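You operate a simulated robot arm through the tools that you are given. There is no shell and no other tool.

The job below is to be done with a simulated robot arm. You get a single attempt, and the scene is never put back.

## Task
Test the red stop on the running belt, then twist the stop free.
Fine: start the belt, hit the stop, try the start button while it is caught; hands off the belt while it runs.

It is judged by the outcome, as a careful person would: the job done as asked, and still so three seconds after it is handed in. It fails if anything else is knocked over, pushed out of place, dropped, spilled or broken.

## Robot
A 7-joint arm with a two-finger parallel gripper, fixed in place. Base frame: the origin is at the foot of the arm, x ahead of it, y to its left, z up. Lengths are in mm, angles in degrees, forces in N, time in s.
Its first joint turns from -166.0 to 166.0 degrees. Payload 3.43 kg.
The TCP is the grasp point between the finger pads, 34 mm short of the fingertips. In the tool frame z runs along the fingers and y along their closing line. Largest opening 128 mm; finger width 24, thickness 12; the body of the gripper, 48 by 130 mm, starts 96 mm behind the TCP.
Orientation is told as [roll, pitch, yaw] about the base's x, y, z axes, in that order, counted from this pose: with the fingers straight down and closing along the base's y, the tool's x points along the base's -x, its y along +y and its z along -z.

## Interface
- The arm moves only by the tool play_rows. Its argument "motion" is a list of rows, each an object (a shift or turn left out is 0, a gripper value left out holds the last) with "dp": the shift along the tool's x, y, z in mm, a list of three; "dr": the turn, a rotation vector about the tool's x, y, z in degrees, a list of three; "gripper": the finger opening in mm, from 0 to 128. In form: [{"dp": [dx, dy, dz], "dr": [wx, wy, wz], "gripper": gripper}, ...]. A call has 1 to 20 rows; each row shifts and turns the commanded pose from where the row before left it, along the tool's axes as they then stand. A row lasts 0.2 s, in which the tool goes at most 50 mm and 8.6 degrees; a call with a longer step from one row to the next is refused whole, and so is a gripper value outside its range. Where a pose cannot be reached the arm comes as near as it can. A force on the tool above 40 N (or 10 N above the force at the start of the call, whichever is more), or a blocked arm, ends the call early, and 0.2 s more pass. Each finger travels about 153 mm/s and halts on what it meets, pressing with about 24 N; the grip force reading is that of the motor and also rises with nothing between the fingers. The clock runs only during rows and for 0.2 s after the last one: add rows that do not move to give the fingers time. The reply holds the time, the measured pose of the TCP, the force on the tool along the base axes, the opening and the grip force, in the units named above and with some noise, with the torque about the TCP (base axes, N m) and any sound that the robot's microphone picked up.
- Cameras (640 x 400 px; columns grow to the right, rows downward): "scene" is fixed at [50.7, 649.8, 1541.9]; the picture's right is [-0.10, -0.99, 0.00], its down [-0.81, 0.08, -0.58] and it looks along [0.57, -0.06, -0.82] (base axes); focal length 318 px, centre (320, 200). "wrist" rides on the gripper at [76, -11, -160] in the tool frame; the picture's right is [0.15, 0.99, 0.00], its down [-0.88, 0.13, -0.46] and it looks along [-0.45, 0.07, 0.89] (tool axes); focal length 234 px, centre (320, 200). There is no depth. A picture from a camera that has moved, and an enlarged one, comes with that camera's place and axes in the base frame and with its lens.
- get_image(camera): a new picture of that camera. No time passes.
- enlarge(camera, box): a new picture of the part [left, top, right, bottom] of that camera's present view, enlarged. No time passes.
- job_done(): hands the job in; it is judged then, once.

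Nothing tells you positions but the pictures and the camera data. Unless the task says otherwise, let go and move clear before handing in.

The tools are called after "Emit:" as name(argument=value, ...) on one line, values as JSON. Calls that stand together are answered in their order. play_rows: Moves the arm, as the interface text tells. Its arguments: {"type":"object","properties":{"motion":{"type":"array","items":{"type":"object","properties":{"dp":{"type":"array","items":{"type":"number"}},"dr":{"type":"array","items":{"type":"number"}},"gripper":{"type":"number"}}}}},"required":["motion"]} The other tools are called the same way: get_image (camera) takes a picture; enlarge (camera, box) takes an enlarged picture of a part of a camera's view; job_done () hands the job in.

At the start:

```text
time_s: 0.0
position: [489.6, 443.2, 1168.3]
tool_rot: [0.0, 0.0, 0.1]
contact_force: [0.2, 0.0, 0.5]
ft_torque: [0.0, 0.0, -0.06]
gripper_width: 128.2
grip_force: 0.0
```

scene: 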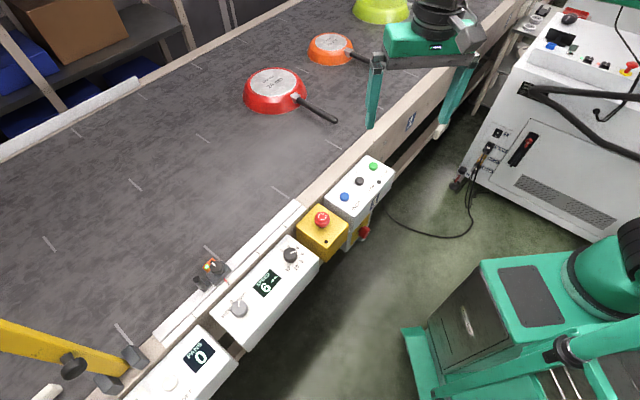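
wrist: 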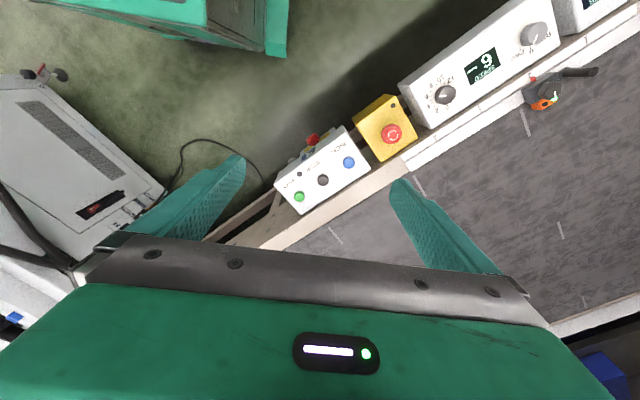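

I see a conveyor with a white control box (green, black, blue buttons), a yellow box with the red mushroom stop, and speed displays. I'll look closer before moving.

Emit:
enlarge(camera="scene", box=[280, 140, 408, 270])

Emit:
enlarge(camera="wrist", box=[260, 80, 420, 220])

Emit:
enlarge(camera="scene", box=[120, 220, 330, 400])

Emit:
enlarge(camera="wrist", box=[380, 0, 640, 160])

```text
3.08 times, centred on (344, 205) of scene
camera zoom: at [50.7, 649.8, 1541.9], right [-0.1, -0.99, 0.0], down [-0.81, 0.08, -0.58], along [0.57, -0.06, -0.82], focal length 978 px, centre (246, 185)
```

zoom: 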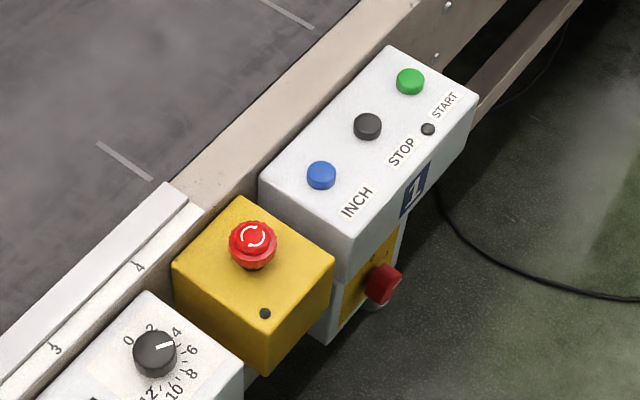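

```text
2.86 times, centred on (340, 150) of wrist
camera zoom: at [413.6, 432.3, 1328.0], right [-0.15, 0.99, 0.0], down [0.88, 0.13, 0.46], along [0.45, 0.07, -0.89], focal length 669 px, centre (263, 343)
```

zoom: 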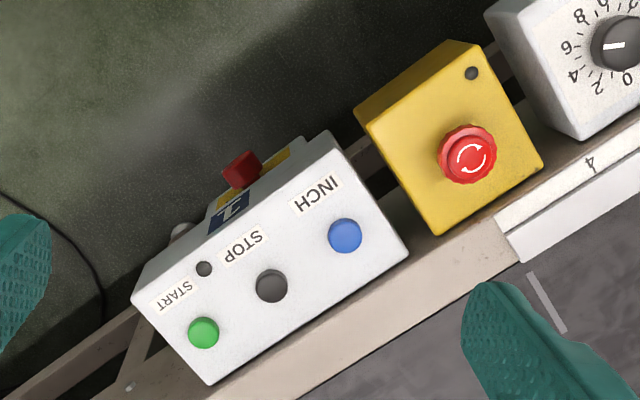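

```text
2.22 times, centred on (225, 310) of scene
camera zoom: at [50.7, 649.8, 1541.9], right [-0.1, -0.99, 0.0], down [-0.81, 0.08, -0.58], along [0.57, -0.06, -0.82], focal length 706 px, centre (531, -44)
```

zoom: 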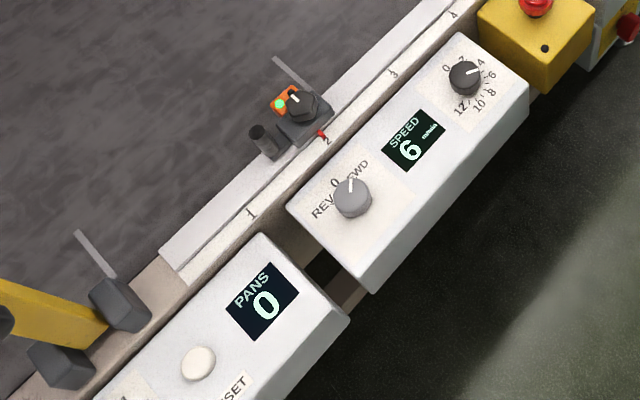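

```text
2.46 times, centred on (510, 80) of wrist
camera zoom: at [413.6, 432.3, 1328.0], right [-0.15, 0.99, 0.0], down [0.88, 0.13, 0.46], along [0.45, 0.07, -0.89], focal length 576 px, centre (-148, 495)
```

zoom: 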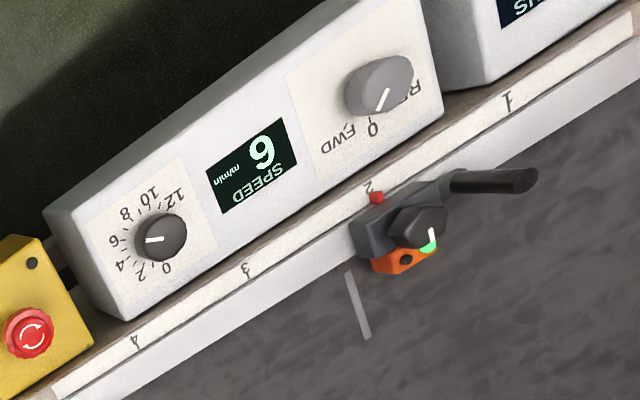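

The stop is at about [490, 597, 829], the green start at about [675, 421, 804], and a REV/0/FWD selector that seems to stand at 0 is near [281, 808, 813]. I'm moving the wrist camera over the stop for a closer view, staying high above everything.

Emit:
play_rows(motion=[{"dp": [13, 17, 18]}, {"dp": [13, 17, 18]}, {"dp": [13, 17, 18]}, {"dp": [13, 17, 18]}, {"dp": [13, 17, 18]}, {"dp": [13, 17, 18]}, {"dp": [13, 17, 18]}, {"dp": [13, 17, 18]}])

Emit:
get_image(camera="wrist")

Emit:
enlarge(camera="wrist", box=[230, 120, 420, 260])

```text
time_s: 1.8
position: [372.8, 581.8, 1032.4]
tool_rot: [0.2, -0.7, 0.0]
contact_force: [-0.4, 0.7, 0.4]
ft_torque: [0.02, 0.03, 0.02]
gripper_width: 128.0
grip_force: 0.0
```

```text
taken
camera wrist: at [294.6, 569.4, 1190.4], right [-0.15, 0.99, 0.0], down [0.88, 0.13, 0.47], along [0.46, 0.07, -0.88], focal length 234 px, centre (320, 200)
```

wrist: 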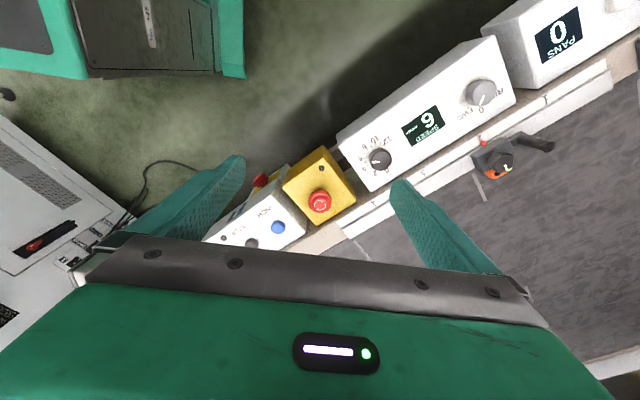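

```text
2.86 times, centred on (325, 190) of wrist
camera zoom: at [294.6, 569.4, 1190.4], right [-0.15, 0.99, 0.0], down [0.88, 0.13, 0.47], along [0.46, 0.07, -0.88], focal length 669 px, centre (306, 229)
```

zoom: 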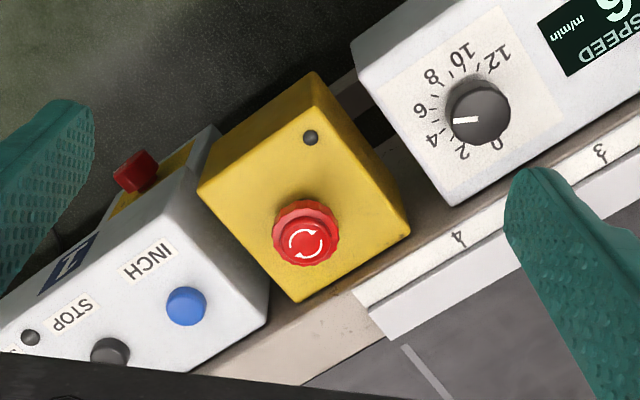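

The stop cap with its twist arrows is visible and appears out (not latched). Next I'll look at the REV/0/FWD selector.

Emit:
play_rows(motion=[{"dp": [24, 25, 6]}, {"dp": [24, 25, 6]}, {"dp": [24, 25, 6]}, {"dp": [24, 25, 6]}, {"dp": [24, 25, 6]}, {"dp": [24, 25, 6]}, {"dp": [24, 25, 6]}, {"dp": [24, 25, 6]}])

Emit:
get_image(camera="wrist")

Emit:
enlarge(camera="wrist", box=[240, 130, 400, 250])

Emit:
get_image(camera="scene")

```text
time_s: 3.6
position: [192.5, 756.3, 977.5]
tool_rot: [0.0, -0.6, -0.2]
contact_force: [0.0, 0.6, 0.5]
ft_torque: [-0.01, 0.03, 0.01]
gripper_width: 128.1
grip_force: 0.0
out of reach, approached as far as the arm can: row 8
```

```text
taken
camera wrist: at [114.7, 745.9, 1136.1], right [-0.15, 0.99, 0.0], down [0.88, 0.13, 0.47], along [0.46, 0.07, -0.88], focal length 234 px, centre (320, 200)
```

wrist: 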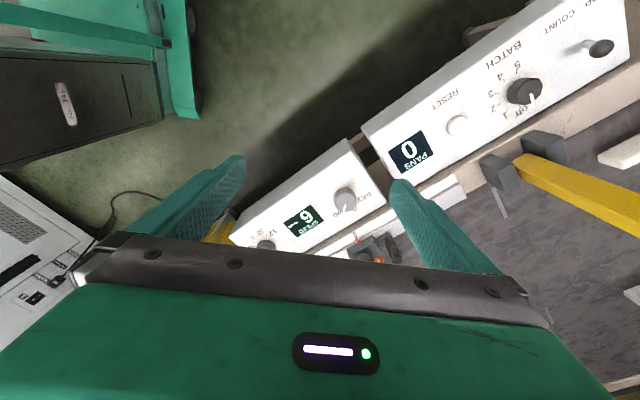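

```text
3.33 times, centred on (320, 190) of wrist
camera zoom: at [114.7, 745.9, 1136.1], right [-0.15, 0.99, 0.0], down [0.88, 0.13, 0.47], along [0.46, 0.07, -0.88], focal length 781 px, centre (320, 233)
```

zoom: 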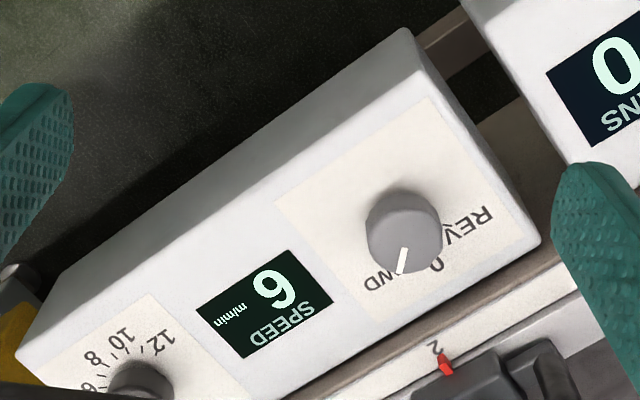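

```text
taken
```

scene: 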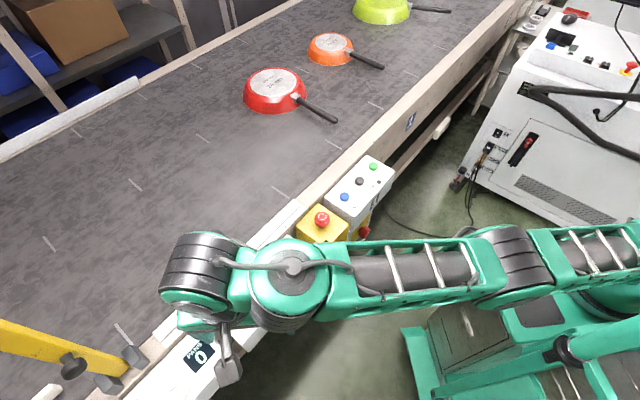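

I'm checking where the selector pointer really stands: the panel runs at 45° to the view, so it may well be at FWD already.

Emit:
enlarge(camera="wrist", box=[320, 180, 370, 215])

Emit:
enlarge(camera="scene", box=[290, 190, 380, 250])

Emit:
enlarge(camera="scene", box=[330, 0, 640, 200])

```text
11.43 times, centred on (345, 198) of wrist
camera zoom: at [114.7, 745.9, 1136.1], right [-0.15, 0.99, 0.0], down [0.88, 0.13, 0.47], along [0.46, 0.07, -0.88], focal length 2676 px, centre (34, 229)
```

zoom: 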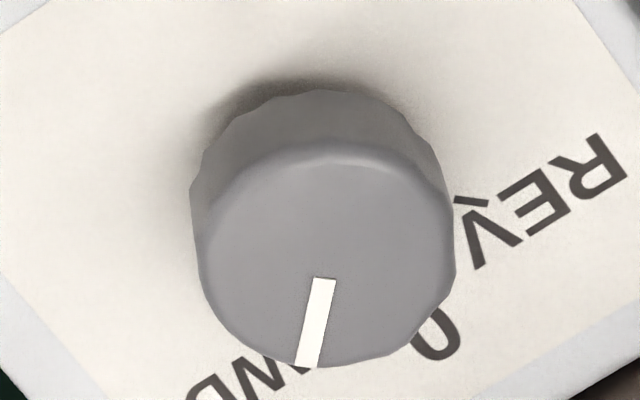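

```text
6.67 times, centred on (335, 220) of scene
camera zoom: at [50.7, 649.8, 1541.9], right [-0.1, -0.99, 0.0], down [-0.81, 0.08, -0.58], along [0.57, -0.06, -0.82], focal length 2118 px, centre (220, 67)
```

zoom: 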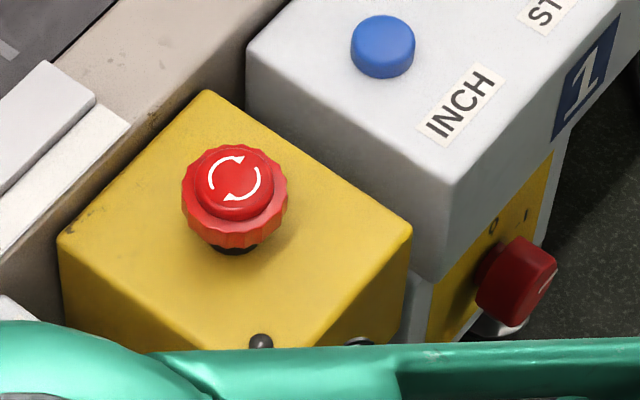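

```text
2.00 times, centred on (485, 100) of scene
camera zoom: at [50.7, 649.8, 1541.9], right [-0.1, -0.99, 0.0], down [-0.81, 0.08, -0.58], along [0.57, -0.06, -0.82], focal length 635 px, centre (-10, 400)
```

zoom: 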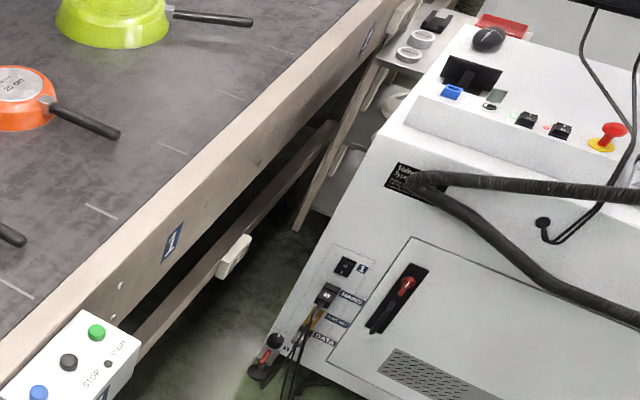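

The pointer stands at FWD and the displays are lit, so the belt is ready to start. The stop's arrows show a clockwise twist from above. I'll turn the tool to 45° so it lines up with the belt edge and the camera stays on the operator's side, then travel toward the start button.

Emit:
play_rows(motion=[{"dr": [0, 0, -7.5]}, {"dr": [0, 0, -7.5]}, {"dr": [0, 0, -7.5]}, {"dr": [0, 0, -7.5]}, {"dr": [0, 0, -7.5]}, {"dr": [0, 0, -7.5]}])

```text
time_s: 5.0
position: [191.1, 755.7, 978.8]
tool_rot: [-0.4, -0.6, 45.1]
contact_force: [-0.8, 0.1, -0.5]
ft_torque: [0.0, -0.05, 0.04]
gripper_width: 128.2
grip_force: 0.2
```

The tool is at 45° now. Next comes the sideways move along the belt edge, high up, to a viewing pose short of the start button, closing the fingers on the way.

Emit:
play_rows(motion=[{"dp": [-3.2, -36.7, 0], "gripper": 0}, {"dp": [-3.2, -36.7, 0]}, {"dp": [-3.2, -36.7, 0]}, {"dp": [-3.2, -36.7, 0]}, {"dp": [-3.2, -36.7, 0]}, {"dp": [-3.2, -36.7, 0]}, {"dp": [-3.2, -36.7, 0]}, {"dp": [-3.2, -36.7, 0]}, {"dp": [-3.2, -36.7, 0]}, {"dp": [-3.2, -36.7, 0]}, {"dp": [-3.2, -36.7, 10]}, {"dp": [-3.2, -36.7, 10]}, {"dp": [-3.2, -36.7, 10]}, {"dp": [-3.2, -36.7, 10]}, {"dp": [-3.2, -36.7, 10]}, {"dp": [-3.2, -36.7, 10]}, {}])

Emit:
get_image(camera="wrist")

Emit:
get_image(camera="scene")

```text
time_s: 8.6
position: [644.0, 376.4, 923.0]
tool_rot: [-0.4, -0.4, 45.1]
contact_force: [-0.7, -0.4, -0.3]
ft_torque: [-0.01, -0.03, 0.02]
gripper_width: 0.0
grip_force: 24.2
```

```text
taken
camera wrist: at [596.4, 315.4, 1082.7], right [-0.8, 0.6, -0.01], down [0.52, 0.71, 0.46], along [0.28, 0.37, -0.89], focal length 234 px, centre (320, 200)
```

wrist: 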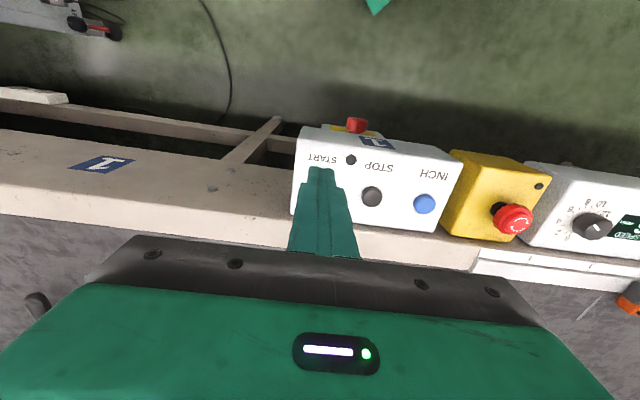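

```text
taken
```

scene: 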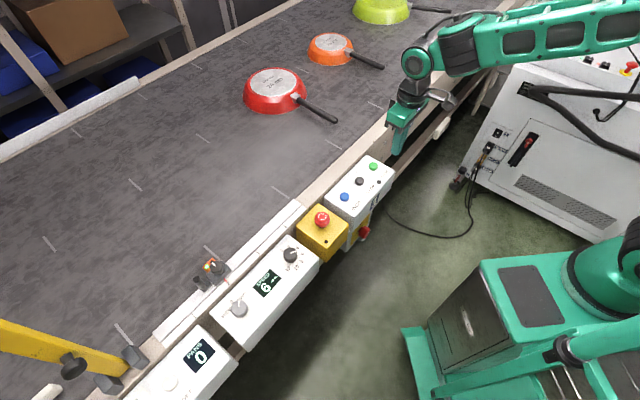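

The wrist view refines positions: start button top about [681, 419, 796], black stop [627, 472], blue [574, 525], red stop about [490, 597, 826]. I'm moving the closed fingers above the start button, still well clear of it.

Emit:
play_rows(motion=[{"dp": [-28, 2, 0]}, {"dp": [-28, 2, 0]}, {"dp": [0, 0, 25]}, {"dp": [0, 0, 28]}, {}])

Emit:
enlarge(camera="wrist", box=[240, 120, 440, 260])

Emit:
enlarge(camera="scene", box=[300, 110, 440, 220])

```text
time_s: 9.8
position: [682.8, 421.6, 871.7]
tool_rot: [-0.4, -0.6, 44.9]
contact_force: [0.2, 0.2, -0.4]
ft_torque: [0.03, -0.01, -0.03]
gripper_width: 0.1
grip_force: 24.4
```

```text
2.86 times, centred on (340, 190) of wrist
camera zoom: at [634.2, 358.8, 1030.7], right [-0.8, 0.6, -0.01], down [0.52, 0.71, 0.46], along [0.28, 0.37, -0.89], focal length 669 px, centre (263, 229)
```

zoom: 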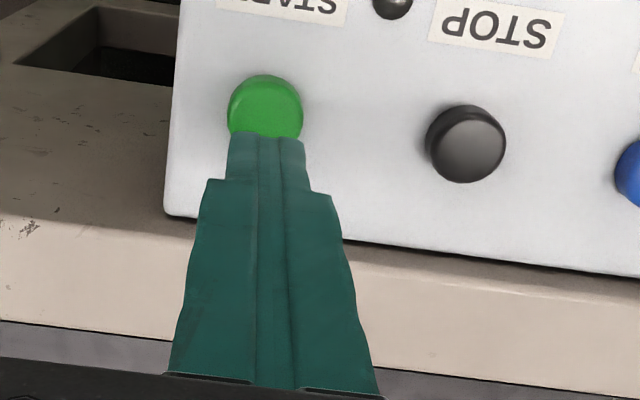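

```text
3.64 times, centred on (370, 165) of scene
camera zoom: at [50.7, 649.8, 1541.9], right [-0.1, -0.99, 0.0], down [-0.81, 0.08, -0.58], along [0.57, -0.06, -0.82], focal length 1155 px, centre (138, 327)
```

zoom: 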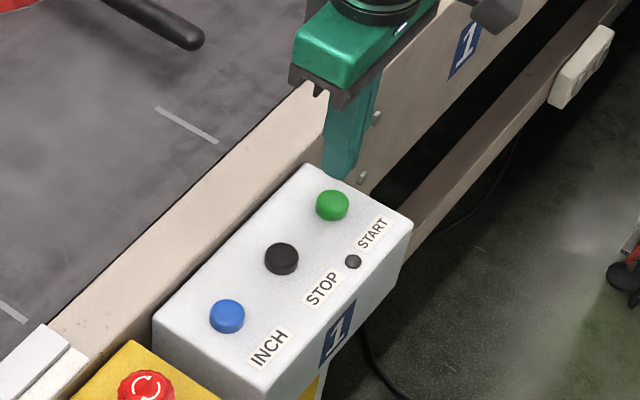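

The fingertips are about 6 mm too far toward the belt; I'll shift back, press down gently on the green button, and lift off again in the same call.

Emit:
play_rows(motion=[{"dp": [6.4, 0.7, 12]}, {"dp": [0, 0, 12]}, {"dp": [0, 0, 8]}, {"dp": [0, 0, 4]}, {"dp": [0, 0, 3]}, {"dp": [0, 0, 3]}, {"dp": [0, 0, 3]}, {"dp": [0, 0, 2]}, {"dp": [0, 0, -20]}, {"dp": [0, 0, -30]}])

Emit:
enlarge(camera="scene", box=[300, 110, 440, 220])

Emit:
get_image(camera="scene")

```text
time_s: 12.0
position: [676.5, 415.1, 873.4]
tool_rot: [-0.5, -0.4, 45.1]
contact_force: [-0.7, -0.3, -0.1]
ft_torque: [0.0, 0.03, 0.0]
gripper_width: 0.0
grip_force: 23.9
heard: click
```

```text
3.64 times, centred on (370, 165) of scene
camera zoom: at [50.7, 649.8, 1541.9], right [-0.1, -0.99, 0.0], down [-0.81, 0.08, -0.58], along [0.57, -0.06, -0.82], focal length 1155 px, centre (138, 327)
```

zoom: 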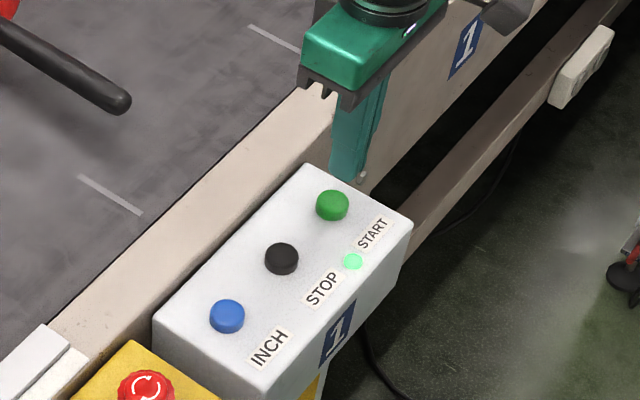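

```text
taken
```

scene: 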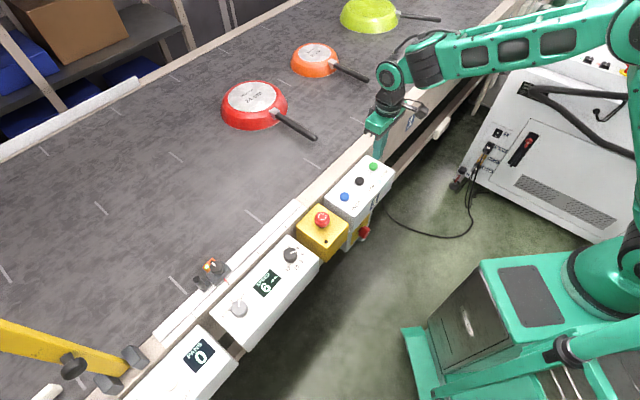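

The belt runs (lamp green, pans moving toward the counter). Now straight along the box line to the red stop and press it.

Emit:
play_rows(motion=[{"dp": [0.5, 40, -20]}, {"dp": [0.5, 44, -5]}, {"dp": [0.5, 44, 0]}, {"dp": [0.5, 44, 0]}, {"dp": [0.5, 44, 0]}, {"dp": [0.3, 44, 10]}, {"dp": [0, 0, 18]}, {"dp": [0, 0, 6]}, {"dp": [0, 0, 4]}, {"dp": [0, 0, 4]}, {"dp": [0, 0, 4]}, {"dp": [0, 0, 3]}])

Emit:
get_image(camera="scene")

Emit:
enlarge(camera="scene", box=[270, 150, 400, 260])

Emit:
enlarge(camera="wrist", box=[240, 120, 440, 260])

```text
time_s: 14.6
position: [480.6, 598.2, 859.8]
tool_rot: [-0.8, -1.3, 45.0]
contact_force: [0.8, -0.2, -1.1]
ft_torque: [0.05, 0.12, -0.01]
gripper_width: 0.2
grip_force: 23.4
heard: click
stopped in row 12: the force on the tool passed its limit at 43 N (the readings are from after the stop); the commanded pose is now the measured one
```

```text
taken
```

scene: 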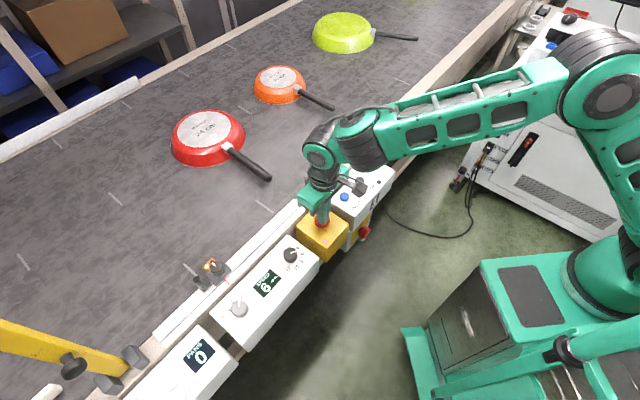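

```text
3.64 times, centred on (335, 205) of scene
camera zoom: at [50.7, 649.8, 1541.9], right [-0.1, -0.99, 0.0], down [-0.81, 0.08, -0.58], along [0.57, -0.06, -0.82], focal length 1155 px, centre (266, 182)
```

zoom: 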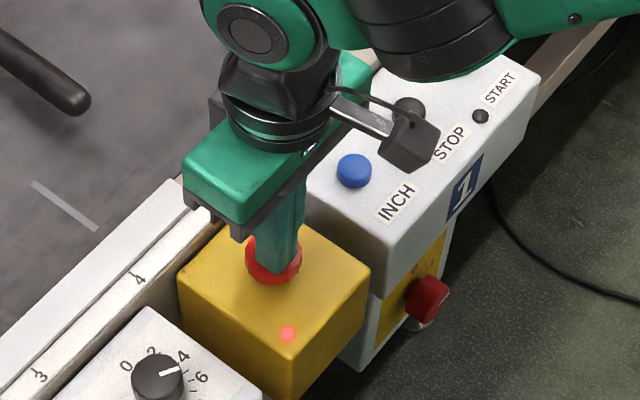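

```text
2.86 times, centred on (340, 190) of wrist
camera zoom: at [430.4, 536.1, 1017.2], right [-0.8, 0.6, -0.02], down [0.52, 0.71, 0.47], along [0.29, 0.37, -0.88], focal length 669 px, centre (263, 229)
```

zoom: 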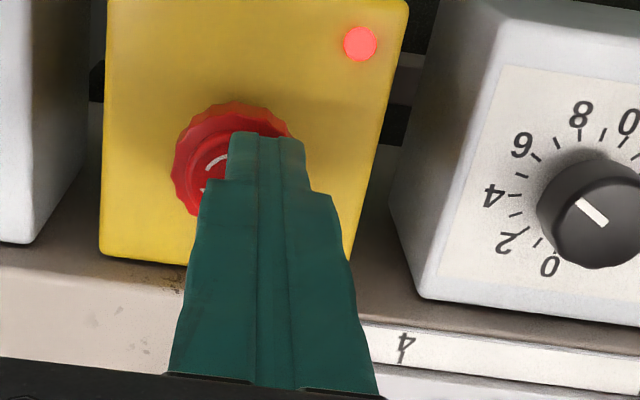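

The red lamp on the yellow box lit, the green lamp went out, and the stop clicked. I'll lift off, then confirm that it is latched and the belt stands still.

Emit:
play_rows(motion=[{"dp": [0, 0, -25]}, {"dp": [0, 0, -25]}, {"dp": [30, 0, 0]}, {}])

Emit:
get_image(camera="scene")

Emit:
enlarge(camera="wrist", box=[240, 120, 440, 260])

Emit:
enlarge(camera="scene", box=[270, 150, 400, 260])

```text
time_s: 15.6
position: [458.3, 576.4, 907.8]
tool_rot: [-0.8, -1.3, 44.9]
contact_force: [0.0, -0.6, -0.2]
ft_torque: [-0.02, -0.02, 0.02]
gripper_width: 0.1
grip_force: 24.1
```

```text
taken
```

scene: 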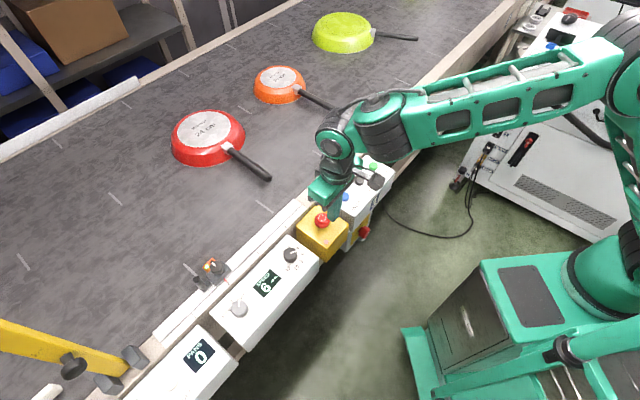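

```text
2.86 times, centred on (340, 190) of wrist
camera zoom: at [408.1, 513.9, 1066.7], right [-0.8, 0.6, -0.02], down [0.52, 0.71, 0.47], along [0.29, 0.37, -0.88], focal length 669 px, centre (263, 229)
```

zoom: 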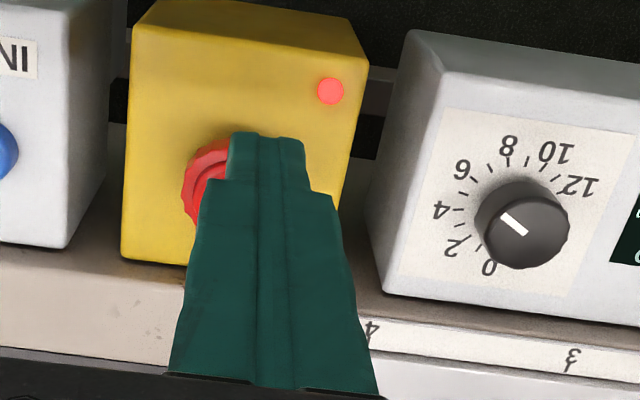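

```text
3.64 times, centred on (335, 205) of scene
camera zoom: at [50.7, 649.8, 1541.9], right [-0.1, -0.99, 0.0], down [-0.81, 0.08, -0.58], along [0.57, -0.06, -0.82], focal length 1155 px, centre (266, 182)
```

zoom: 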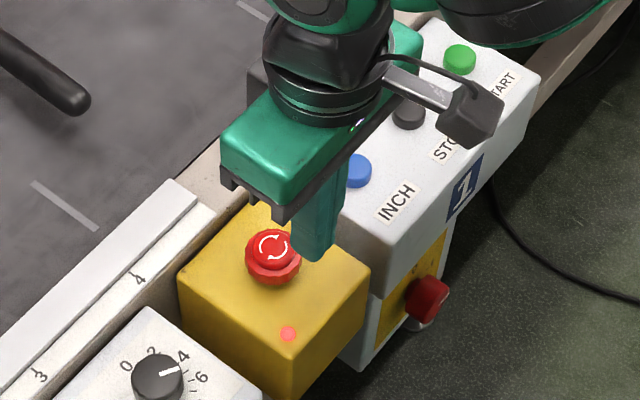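

The stop stays down with its red lamp lit, and the pans have not moved since. Next I'll go back to the start button and press it while the stop is caught.

Emit:
play_rows(motion=[{"dp": [-5.74, -38.3, 0]}, {"dp": [-5.74, -38.3, 0]}, {"dp": [-5.74, -38.3, 0]}, {"dp": [-5.74, -38.3, 0]}, {"dp": [-5.74, -38.3, 0]}, {"dp": [-5.74, -38.3, 0]}, {"dp": [-5.74, -38.3, 0]}, {}])

Emit:
enlarge(camera="wrist", box=[240, 120, 440, 260])

```text
time_s: 17.4
position: [675.3, 413.8, 913.1]
tool_rot: [-0.8, -1.3, 45.1]
contact_force: [0.2, 0.9, 0.1]
ft_torque: [-0.01, -0.03, -0.03]
gripper_width: 0.0
grip_force: 24.7
```

```text
2.86 times, centred on (340, 190) of wrist
camera zoom: at [625.2, 351.5, 1071.6], right [-0.8, 0.6, -0.02], down [0.52, 0.71, 0.47], along [0.29, 0.37, -0.88], focal length 669 px, centre (263, 229)
```

zoom: 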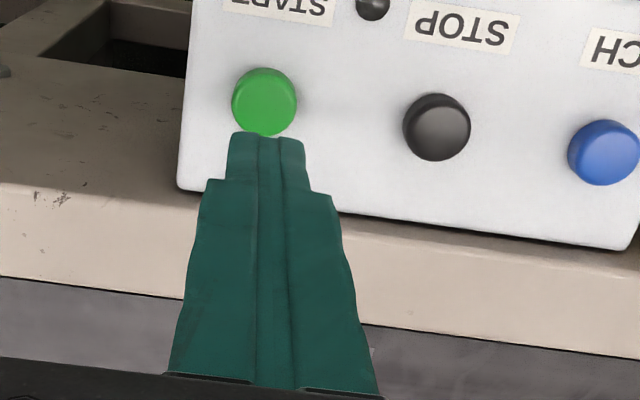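

The tool is over the start button again; pressing it just as before and lifting off.

Emit:
play_rows(motion=[{"dp": [-1.5, 0, 25]}, {"dp": [0, 0, 25]}, {"dp": [0, 0, 16]}, {"dp": [0, 0, 8]}, {"dp": [0, 0, 4]}, {"dp": [0, 0, 3]}, {"dp": [0, 0, 3]}, {"dp": [0, 0, 3]}, {"dp": [0, 0, 2]}, {}, {"dp": [0, 0, -25]}, {"dp": [0, 0, -30]}])

Emit:
get_image(camera="scene")

Emit:
enlarge(camera="scene", box=[270, 150, 400, 260])

```text
time_s: 20.0
position: [678.1, 418.2, 880.0]
tool_rot: [-0.8, -1.3, 45.1]
contact_force: [0.5, -0.1, -0.3]
ft_torque: [-0.01, 0.03, -0.01]
gripper_width: 0.0
grip_force: 23.8
heard: click
```

```text
taken
```

scene: 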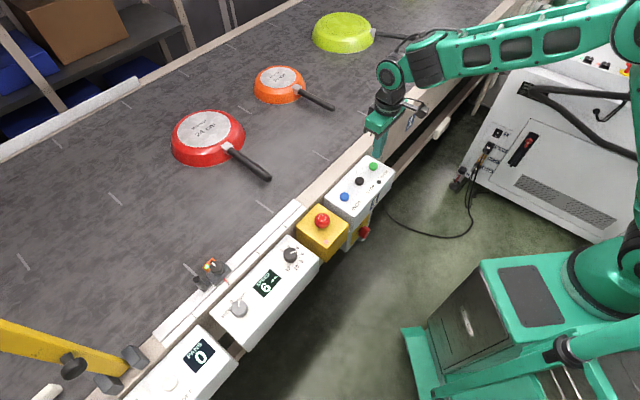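

```text
3.64 times, centred on (335, 205) of scene
camera zoom: at [50.7, 649.8, 1541.9], right [-0.1, -0.99, 0.0], down [-0.81, 0.08, -0.58], along [0.57, -0.06, -0.82], focal length 1155 px, centre (266, 182)
```

zoom: 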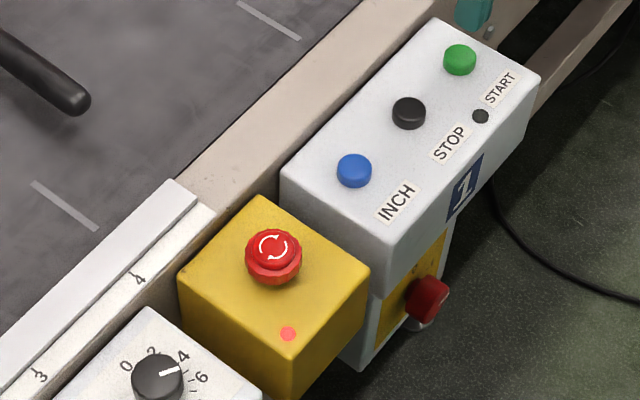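

Start clicked but the belt stayed still with the red lamp on, so the stop holds. Now I'll open the fingers and travel back above the red stop to grip and twist it.

Emit:
play_rows(motion=[{"dp": [0, 0, -25], "dr": [-0.5, 1.0, 0], "gripper": 80}, {"dp": [0, 0, -25]}, {"dp": [1.1, 37.2, 0]}, {"dp": [1.1, 37.2, 0]}, {"dp": [1.1, 37.2, 0]}, {"dp": [1.1, 37.2, 0]}, {"dp": [1.1, 37.2, 0]}, {"dp": [1.1, 37.2, 0]}, {"dp": [1.1, 37.2, 0]}, {}])

Emit:
enlarge(camera="wrist", box=[220, 100, 420, 240])

Emit:
enlarge(camera="scene", box=[270, 150, 400, 260])

```text
time_s: 22.2
position: [487.7, 594.2, 928.5]
tool_rot: [-0.3, -0.3, 45.0]
contact_force: [0.2, 0.2, 0.4]
ft_torque: [0.02, 0.02, 0.03]
gripper_width: 79.9
grip_force: 0.1
```

```text
2.86 times, centred on (320, 170) of wrist
camera zoom: at [438.8, 532.8, 1087.9], right [-0.8, 0.6, -0.01], down [0.53, 0.71, 0.46], along [0.28, 0.37, -0.89], focal length 669 px, centre (320, 286)
```

zoom: 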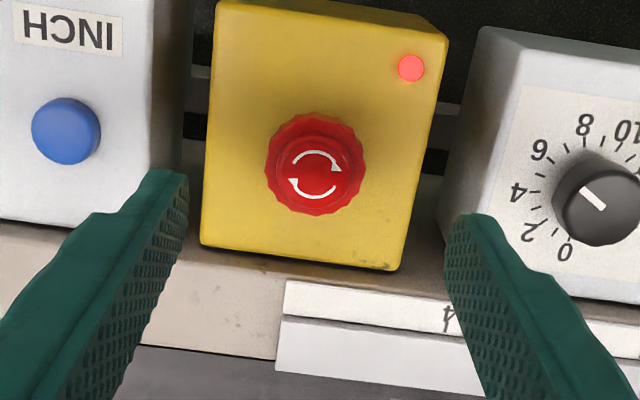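

```text
3.64 times, centred on (335, 205) of scene
camera zoom: at [50.7, 649.8, 1541.9], right [-0.1, -0.99, 0.0], down [-0.81, 0.08, -0.58], along [0.57, -0.06, -0.82], focal length 1155 px, centre (266, 182)
```

zoom: 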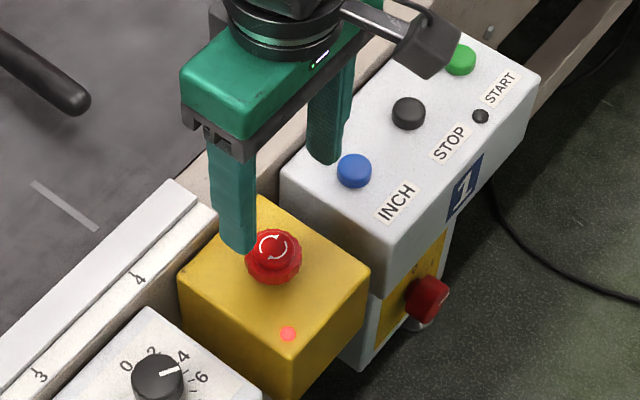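

The stop sits about 6 mm beyond the TCP toward the belt and is otherwise centred between the fingers. I'll shift, pre-turn the tool 21° counter-clockwise for more twist range, and lower the open fingers around the cap.

Emit:
play_rows(motion=[{"dp": [-5.8, 0.7, 0]}, {"dr": [0, 0, -7]}, {"dr": [0, 0, -7]}, {"dr": [0, 0, -7]}, {"dp": [0, 0, 20]}, {"dp": [0, 0, 20]}, {"dp": [0, 0, 20]}, {"dp": [0, 0, 12]}, {"dp": [0, 0, 8]}, {"dp": [0, 0, 5]}, {}])

Emit:
get_image(camera="wrist")

Emit:
enlarge(camera="scene", box=[280, 180, 380, 260])

```text
time_s: 24.6
position: [492.9, 599.9, 842.0]
tool_rot: [-0.4, -0.2, 66.1]
contact_force: [-0.4, -0.1, 0.0]
ft_torque: [0.02, -0.02, 0.01]
gripper_width: 80.3
grip_force: 0.1
```

```text
taken
camera wrist: at [469.7, 526.5, 1002.0], right [-0.96, 0.27, -0.01], down [0.24, 0.86, 0.46], along [0.13, 0.44, -0.89], focal length 234 px, centre (320, 200)
```

wrist: 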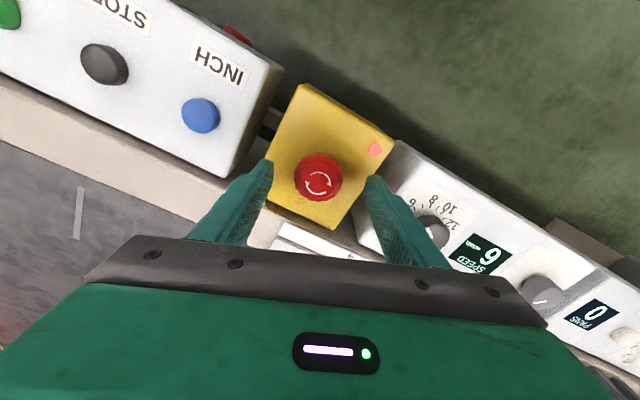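

```text
5.00 times, centred on (330, 220) of scene
camera zoom: at [50.7, 649.8, 1541.9], right [-0.1, -0.99, 0.0], down [-0.81, 0.08, -0.58], along [0.57, -0.06, -0.82], focal length 1588 px, centre (270, 100)
```

zoom: 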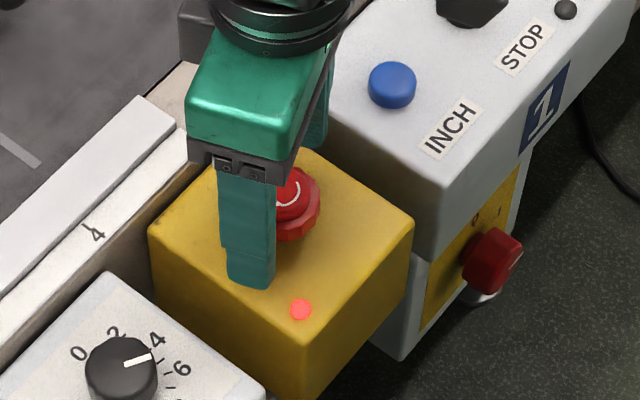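

The fingers straddle the cap without contact. I'll go down 6 mm more and close on it.

Emit:
play_rows(motion=[{"dp": [0, 0, 3]}, {"dp": [0, 0, 3]}, {"gripper": 50}, {"gripper": 30}, {"gripper": 20}, {}, {}])

Emit:
get_image(camera="wrist")

Emit:
enlarge(camera="scene", box=[280, 180, 380, 260])

```text
time_s: 26.2
position: [492.9, 599.0, 836.1]
tool_rot: [-0.4, -0.1, 65.8]
contact_force: [6.9, -3.8, -1.4]
ft_torque: [-0.15, -0.18, 0.04]
gripper_width: 40.6
grip_force: 45.1
```

```text
taken
camera wrist: at [470.8, 526.0, 995.6], right [-0.96, 0.27, -0.01], down [0.24, 0.86, 0.46], along [0.13, 0.44, -0.89], focal length 234 px, centre (320, 200)
```

wrist: 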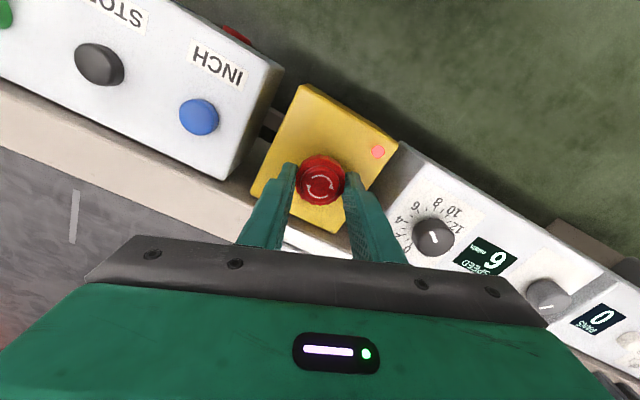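

```text
5.00 times, centred on (330, 220) of scene
camera zoom: at [50.7, 649.8, 1541.9], right [-0.1, -0.99, 0.0], down [-0.81, 0.08, -0.58], along [0.57, -0.06, -0.82], focal length 1588 px, centre (270, 100)
```

zoom: 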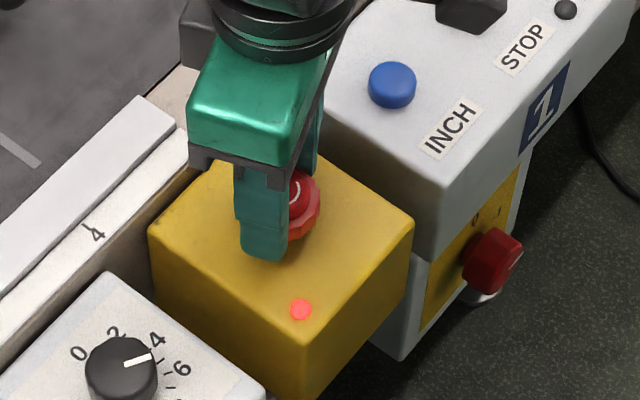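

The cap is gripped (40.6 mm). I'll ease out the slight sideways load, then twist clockwise.

Emit:
play_rows(motion=[{"dp": [0, -0.8, 0]}, {"dr": [0, 0, 5]}, {"dr": [0, 0, 5]}, {"dr": [0, 0, 5]}, {"dr": [0, 0, 5]}, {"dr": [0, 0, 5]}, {"dr": [0, 0, 5]}, {}])

Emit:
get_image(camera="wrist")

Emit:
enlarge(camera="scene", box=[280, 180, 380, 260])

```text
time_s: 28.0
position: [493.4, 600.2, 837.1]
tool_rot: [-0.3, -0.4, 35.9]
contact_force: [7.1, -7.9, 3.0]
ft_torque: [-0.15, -0.22, 0.01]
gripper_width: 40.4
grip_force: 44.6
```

```text
taken
camera wrist: at [437.0, 545.8, 996.7], right [-0.7, 0.72, -0.01], down [0.63, 0.62, 0.46], along [0.33, 0.32, -0.89], focal length 234 px, centre (320, 200)
```

wrist: 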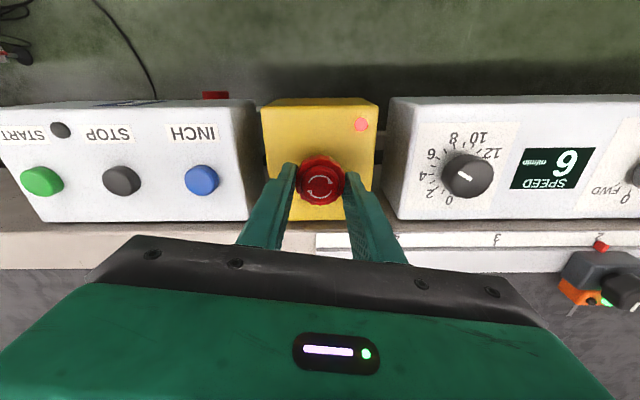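

```text
5.00 times, centred on (330, 220) of scene
camera zoom: at [50.7, 649.8, 1541.9], right [-0.1, -0.99, 0.0], down [-0.81, 0.08, -0.58], along [0.57, -0.06, -0.82], focal length 1588 px, centre (270, 100)
```

zoom: 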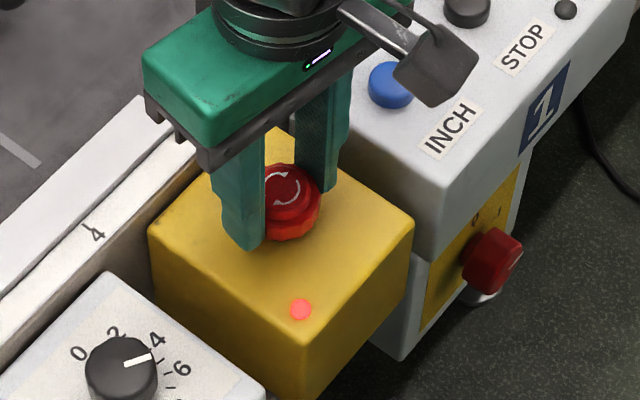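

The cap turns with the gripper but is still latched (red lamp on). Continuing the twist.

Emit:
play_rows(motion=[{"dp": [0, -1.0, 0]}, {"dr": [0, 0, 5]}, {"dr": [0, 0, 5]}, {"dr": [0, 0, 5]}, {"dr": [0, 0, 5]}, {"dr": [0, 0, 5]}, {"dr": [0, 0, 5]}, {}])

Emit:
enlarge(camera="wrist", box=[220, 80, 420, 220])

Emit:
enlarge(camera="scene", box=[280, 180, 380, 260])

```text
time_s: 29.8
position: [494.0, 599.4, 836.8]
tool_rot: [0.0, -0.5, 5.8]
contact_force: [5.6, 4.1, 4.1]
ft_torque: [0.11, -0.14, 0.03]
gripper_width: 40.1
grip_force: 45.4
```

```text
2.86 times, centred on (320, 150) of wrist
camera zoom: at [417.8, 580.0, 995.8], right [-0.25, 0.97, 0.0], down [0.86, 0.22, 0.46], along [0.45, 0.11, -0.89], focal length 669 px, centre (320, 343)
```

zoom: 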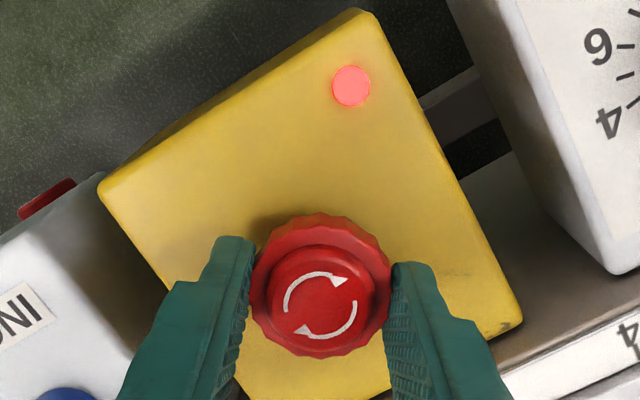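

```text
5.00 times, centred on (330, 220) of scene
camera zoom: at [50.7, 649.8, 1541.9], right [-0.1, -0.99, 0.0], down [-0.81, 0.08, -0.58], along [0.57, -0.06, -0.82], focal length 1588 px, centre (270, 100)
```

zoom: 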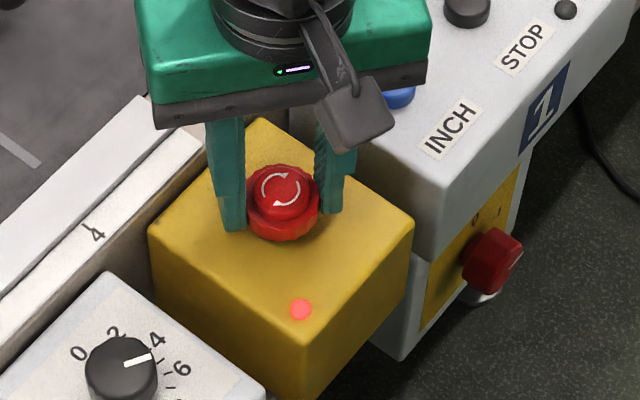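

The lamp is still red at about 60° of twist; I'm checking whether the cap is actually turning or the fingers are slipping.

Emit:
enlarge(camera="scene", box=[315, 202, 355, 234])

Emit:
enlarge(camera="wrist", box=[290, 145, 350, 215])

```text
12.50 times, centred on (335, 218) of scene
camera zoom: at [50.7, 649.8, 1541.9], right [-0.1, -0.99, 0.0], down [-0.81, 0.08, -0.58], along [0.57, -0.06, -0.82], focal length 3971 px, centre (132, -25)
```

zoom: 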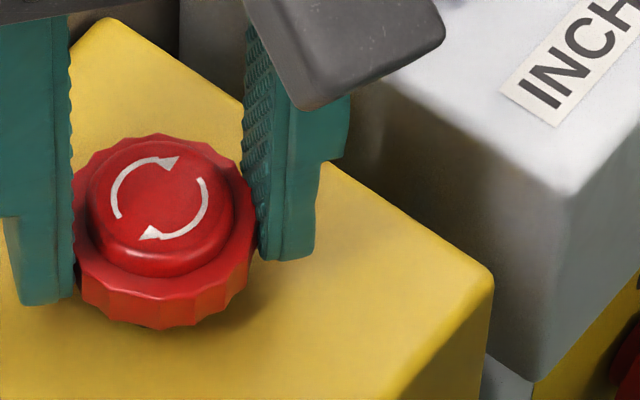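

```text
5.71 times, centred on (320, 180) of wrist
camera zoom: at [417.8, 580.0, 995.8], right [-0.25, 0.97, 0.0], down [0.86, 0.22, 0.46], along [0.45, 0.11, -0.89], focal length 1338 px, centre (320, 314)
```

zoom: 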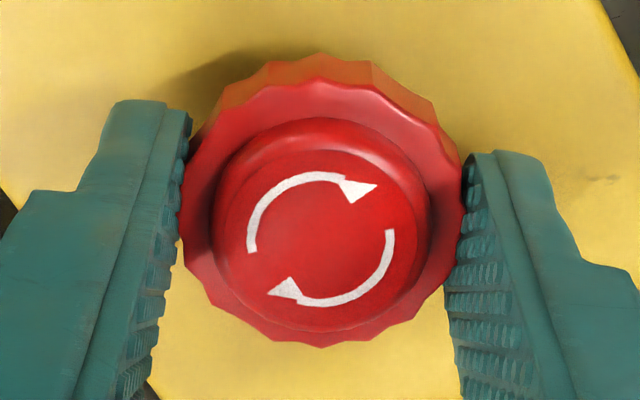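

The arrow marks haven't turned with the fingers, so they seem to be slipping or the cap springs back. I'll squeeze fully and turn a little more, then look right away.

Emit:
play_rows(motion=[{"gripper": 0}, {}, {"dr": [0, 0, 4]}, {"dr": [0, 0, 4]}, {"dr": [0, 0, 4]}])

Emit:
enlarge(camera="scene", box=[315, 202, 355, 234])

Emit:
enlarge(camera="wrist", box=[290, 145, 350, 215])

```text
time_s: 31.0
position: [493.6, 598.6, 837.1]
tool_rot: [0.0, -0.4, -6.0]
contact_force: [3.6, -0.2, 4.3]
ft_torque: [-0.01, -0.1, 0.03]
gripper_width: 40.4
grip_force: 44.9
```

```text
12.50 times, centred on (335, 218) of scene
camera zoom: at [50.7, 649.8, 1541.9], right [-0.1, -0.99, 0.0], down [-0.81, 0.08, -0.58], along [0.57, -0.06, -0.82], focal length 3971 px, centre (132, -25)
```

zoom: 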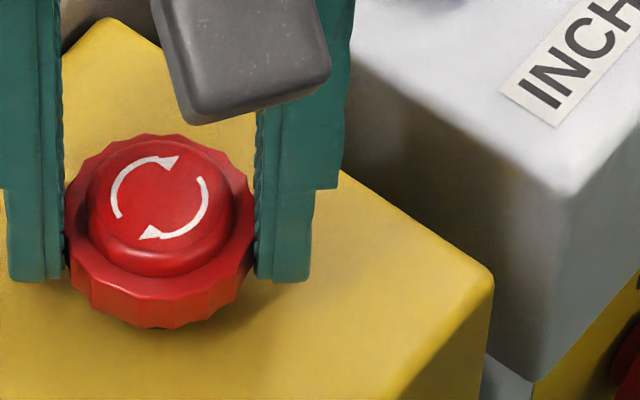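

```text
5.71 times, centred on (320, 180) of wrist
camera zoom: at [415.4, 595.9, 995.9], right [-0.04, 1.0, 0.0], down [0.89, 0.04, 0.46], along [0.46, 0.02, -0.89], focal length 1338 px, centre (320, 314)
```

zoom: 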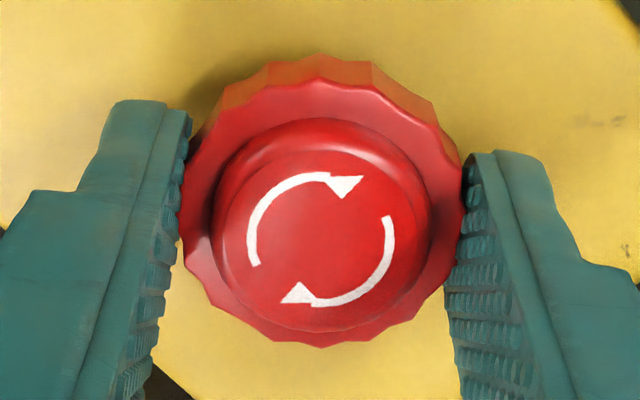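

The fluted ring follows the fingers while the arrow disc stays put, and an upward push of about 4 N has grown on the tool. I'll turn a bit further, then relax upward by a few millimetres to let the cap rise.

Emit:
play_rows(motion=[{"dr": [0, 0, 4]}, {"dr": [0, 0, 4]}, {"dr": [0, 0, 4]}, {"dr": [0, 0, 4]}, {"dr": [0, 0, 4]}])

Emit:
enlarge(camera="scene", box=[290, 195, 360, 251])

Emit:
enlarge(camera="wrist", box=[290, 145, 350, 215])

```text
time_s: 32.2
position: [492.7, 598.8, 836.3]
tool_rot: [0.1, -0.4, -26.1]
contact_force: [1.9, -5.1, 4.6]
ft_torque: [-0.21, -0.06, 0.0]
gripper_width: 40.5
grip_force: 44.7
```

```text
7.14 times, centred on (325, 223) of scene
camera zoom: at [50.7, 649.8, 1541.9], right [-0.1, -0.99, 0.0], down [-0.81, 0.08, -0.58], along [0.57, -0.06, -0.82], focal length 2269 px, centre (284, 36)
```

zoom: 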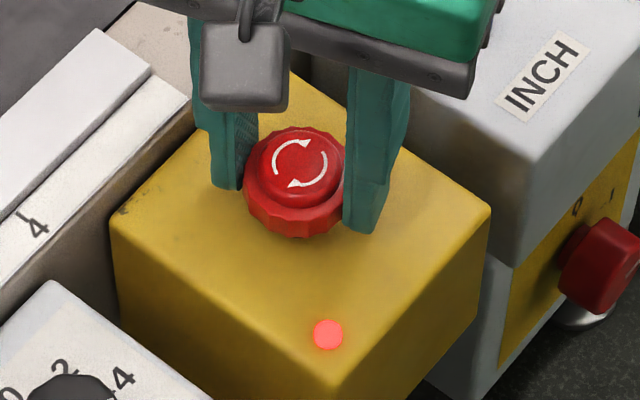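

```text
5.71 times, centred on (320, 180) of wrist
camera zoom: at [418.9, 622.2, 995.8], right [0.3, 0.95, 0.0], down [0.84, -0.27, 0.46], along [0.44, -0.14, -0.89], focal length 1338 px, centre (320, 314)
```

zoom: 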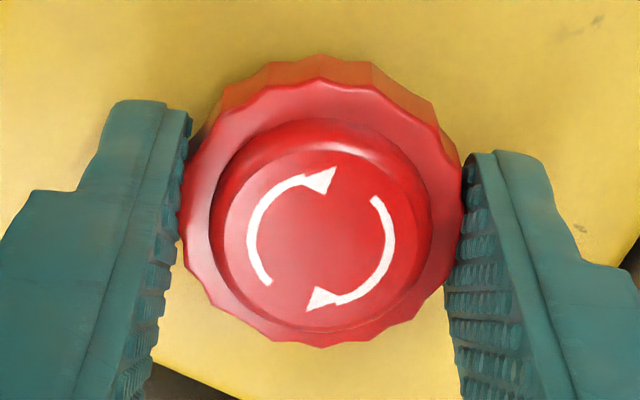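

The ring has turned about 90° with the fingers, with the lamp still red; my grip may be holding the cap down. I'll ease upward a few millimetres while still holding it.

Emit:
play_rows(motion=[{"dp": [0, 0, -1]}, {"dp": [0, 0, -1]}, {"dp": [0, 0, -1]}, {}])

Emit:
enlarge(camera="scene", box=[290, 195, 360, 251])

```text
time_s: 33.2
position: [493.3, 599.1, 839.7]
tool_rot: [0.2, -0.4, -26.0]
contact_force: [2.7, -10.3, 1.3]
ft_torque: [-0.39, -0.21, -0.01]
gripper_width: 40.2
grip_force: 44.7
```

```text
7.14 times, centred on (325, 223) of scene
camera zoom: at [50.7, 649.8, 1541.9], right [-0.1, -0.99, 0.0], down [-0.81, 0.08, -0.58], along [0.57, -0.06, -0.82], focal length 2269 px, centre (284, 36)
```

zoom: 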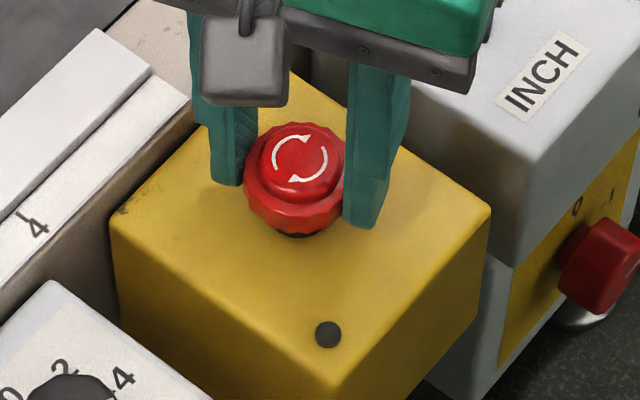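

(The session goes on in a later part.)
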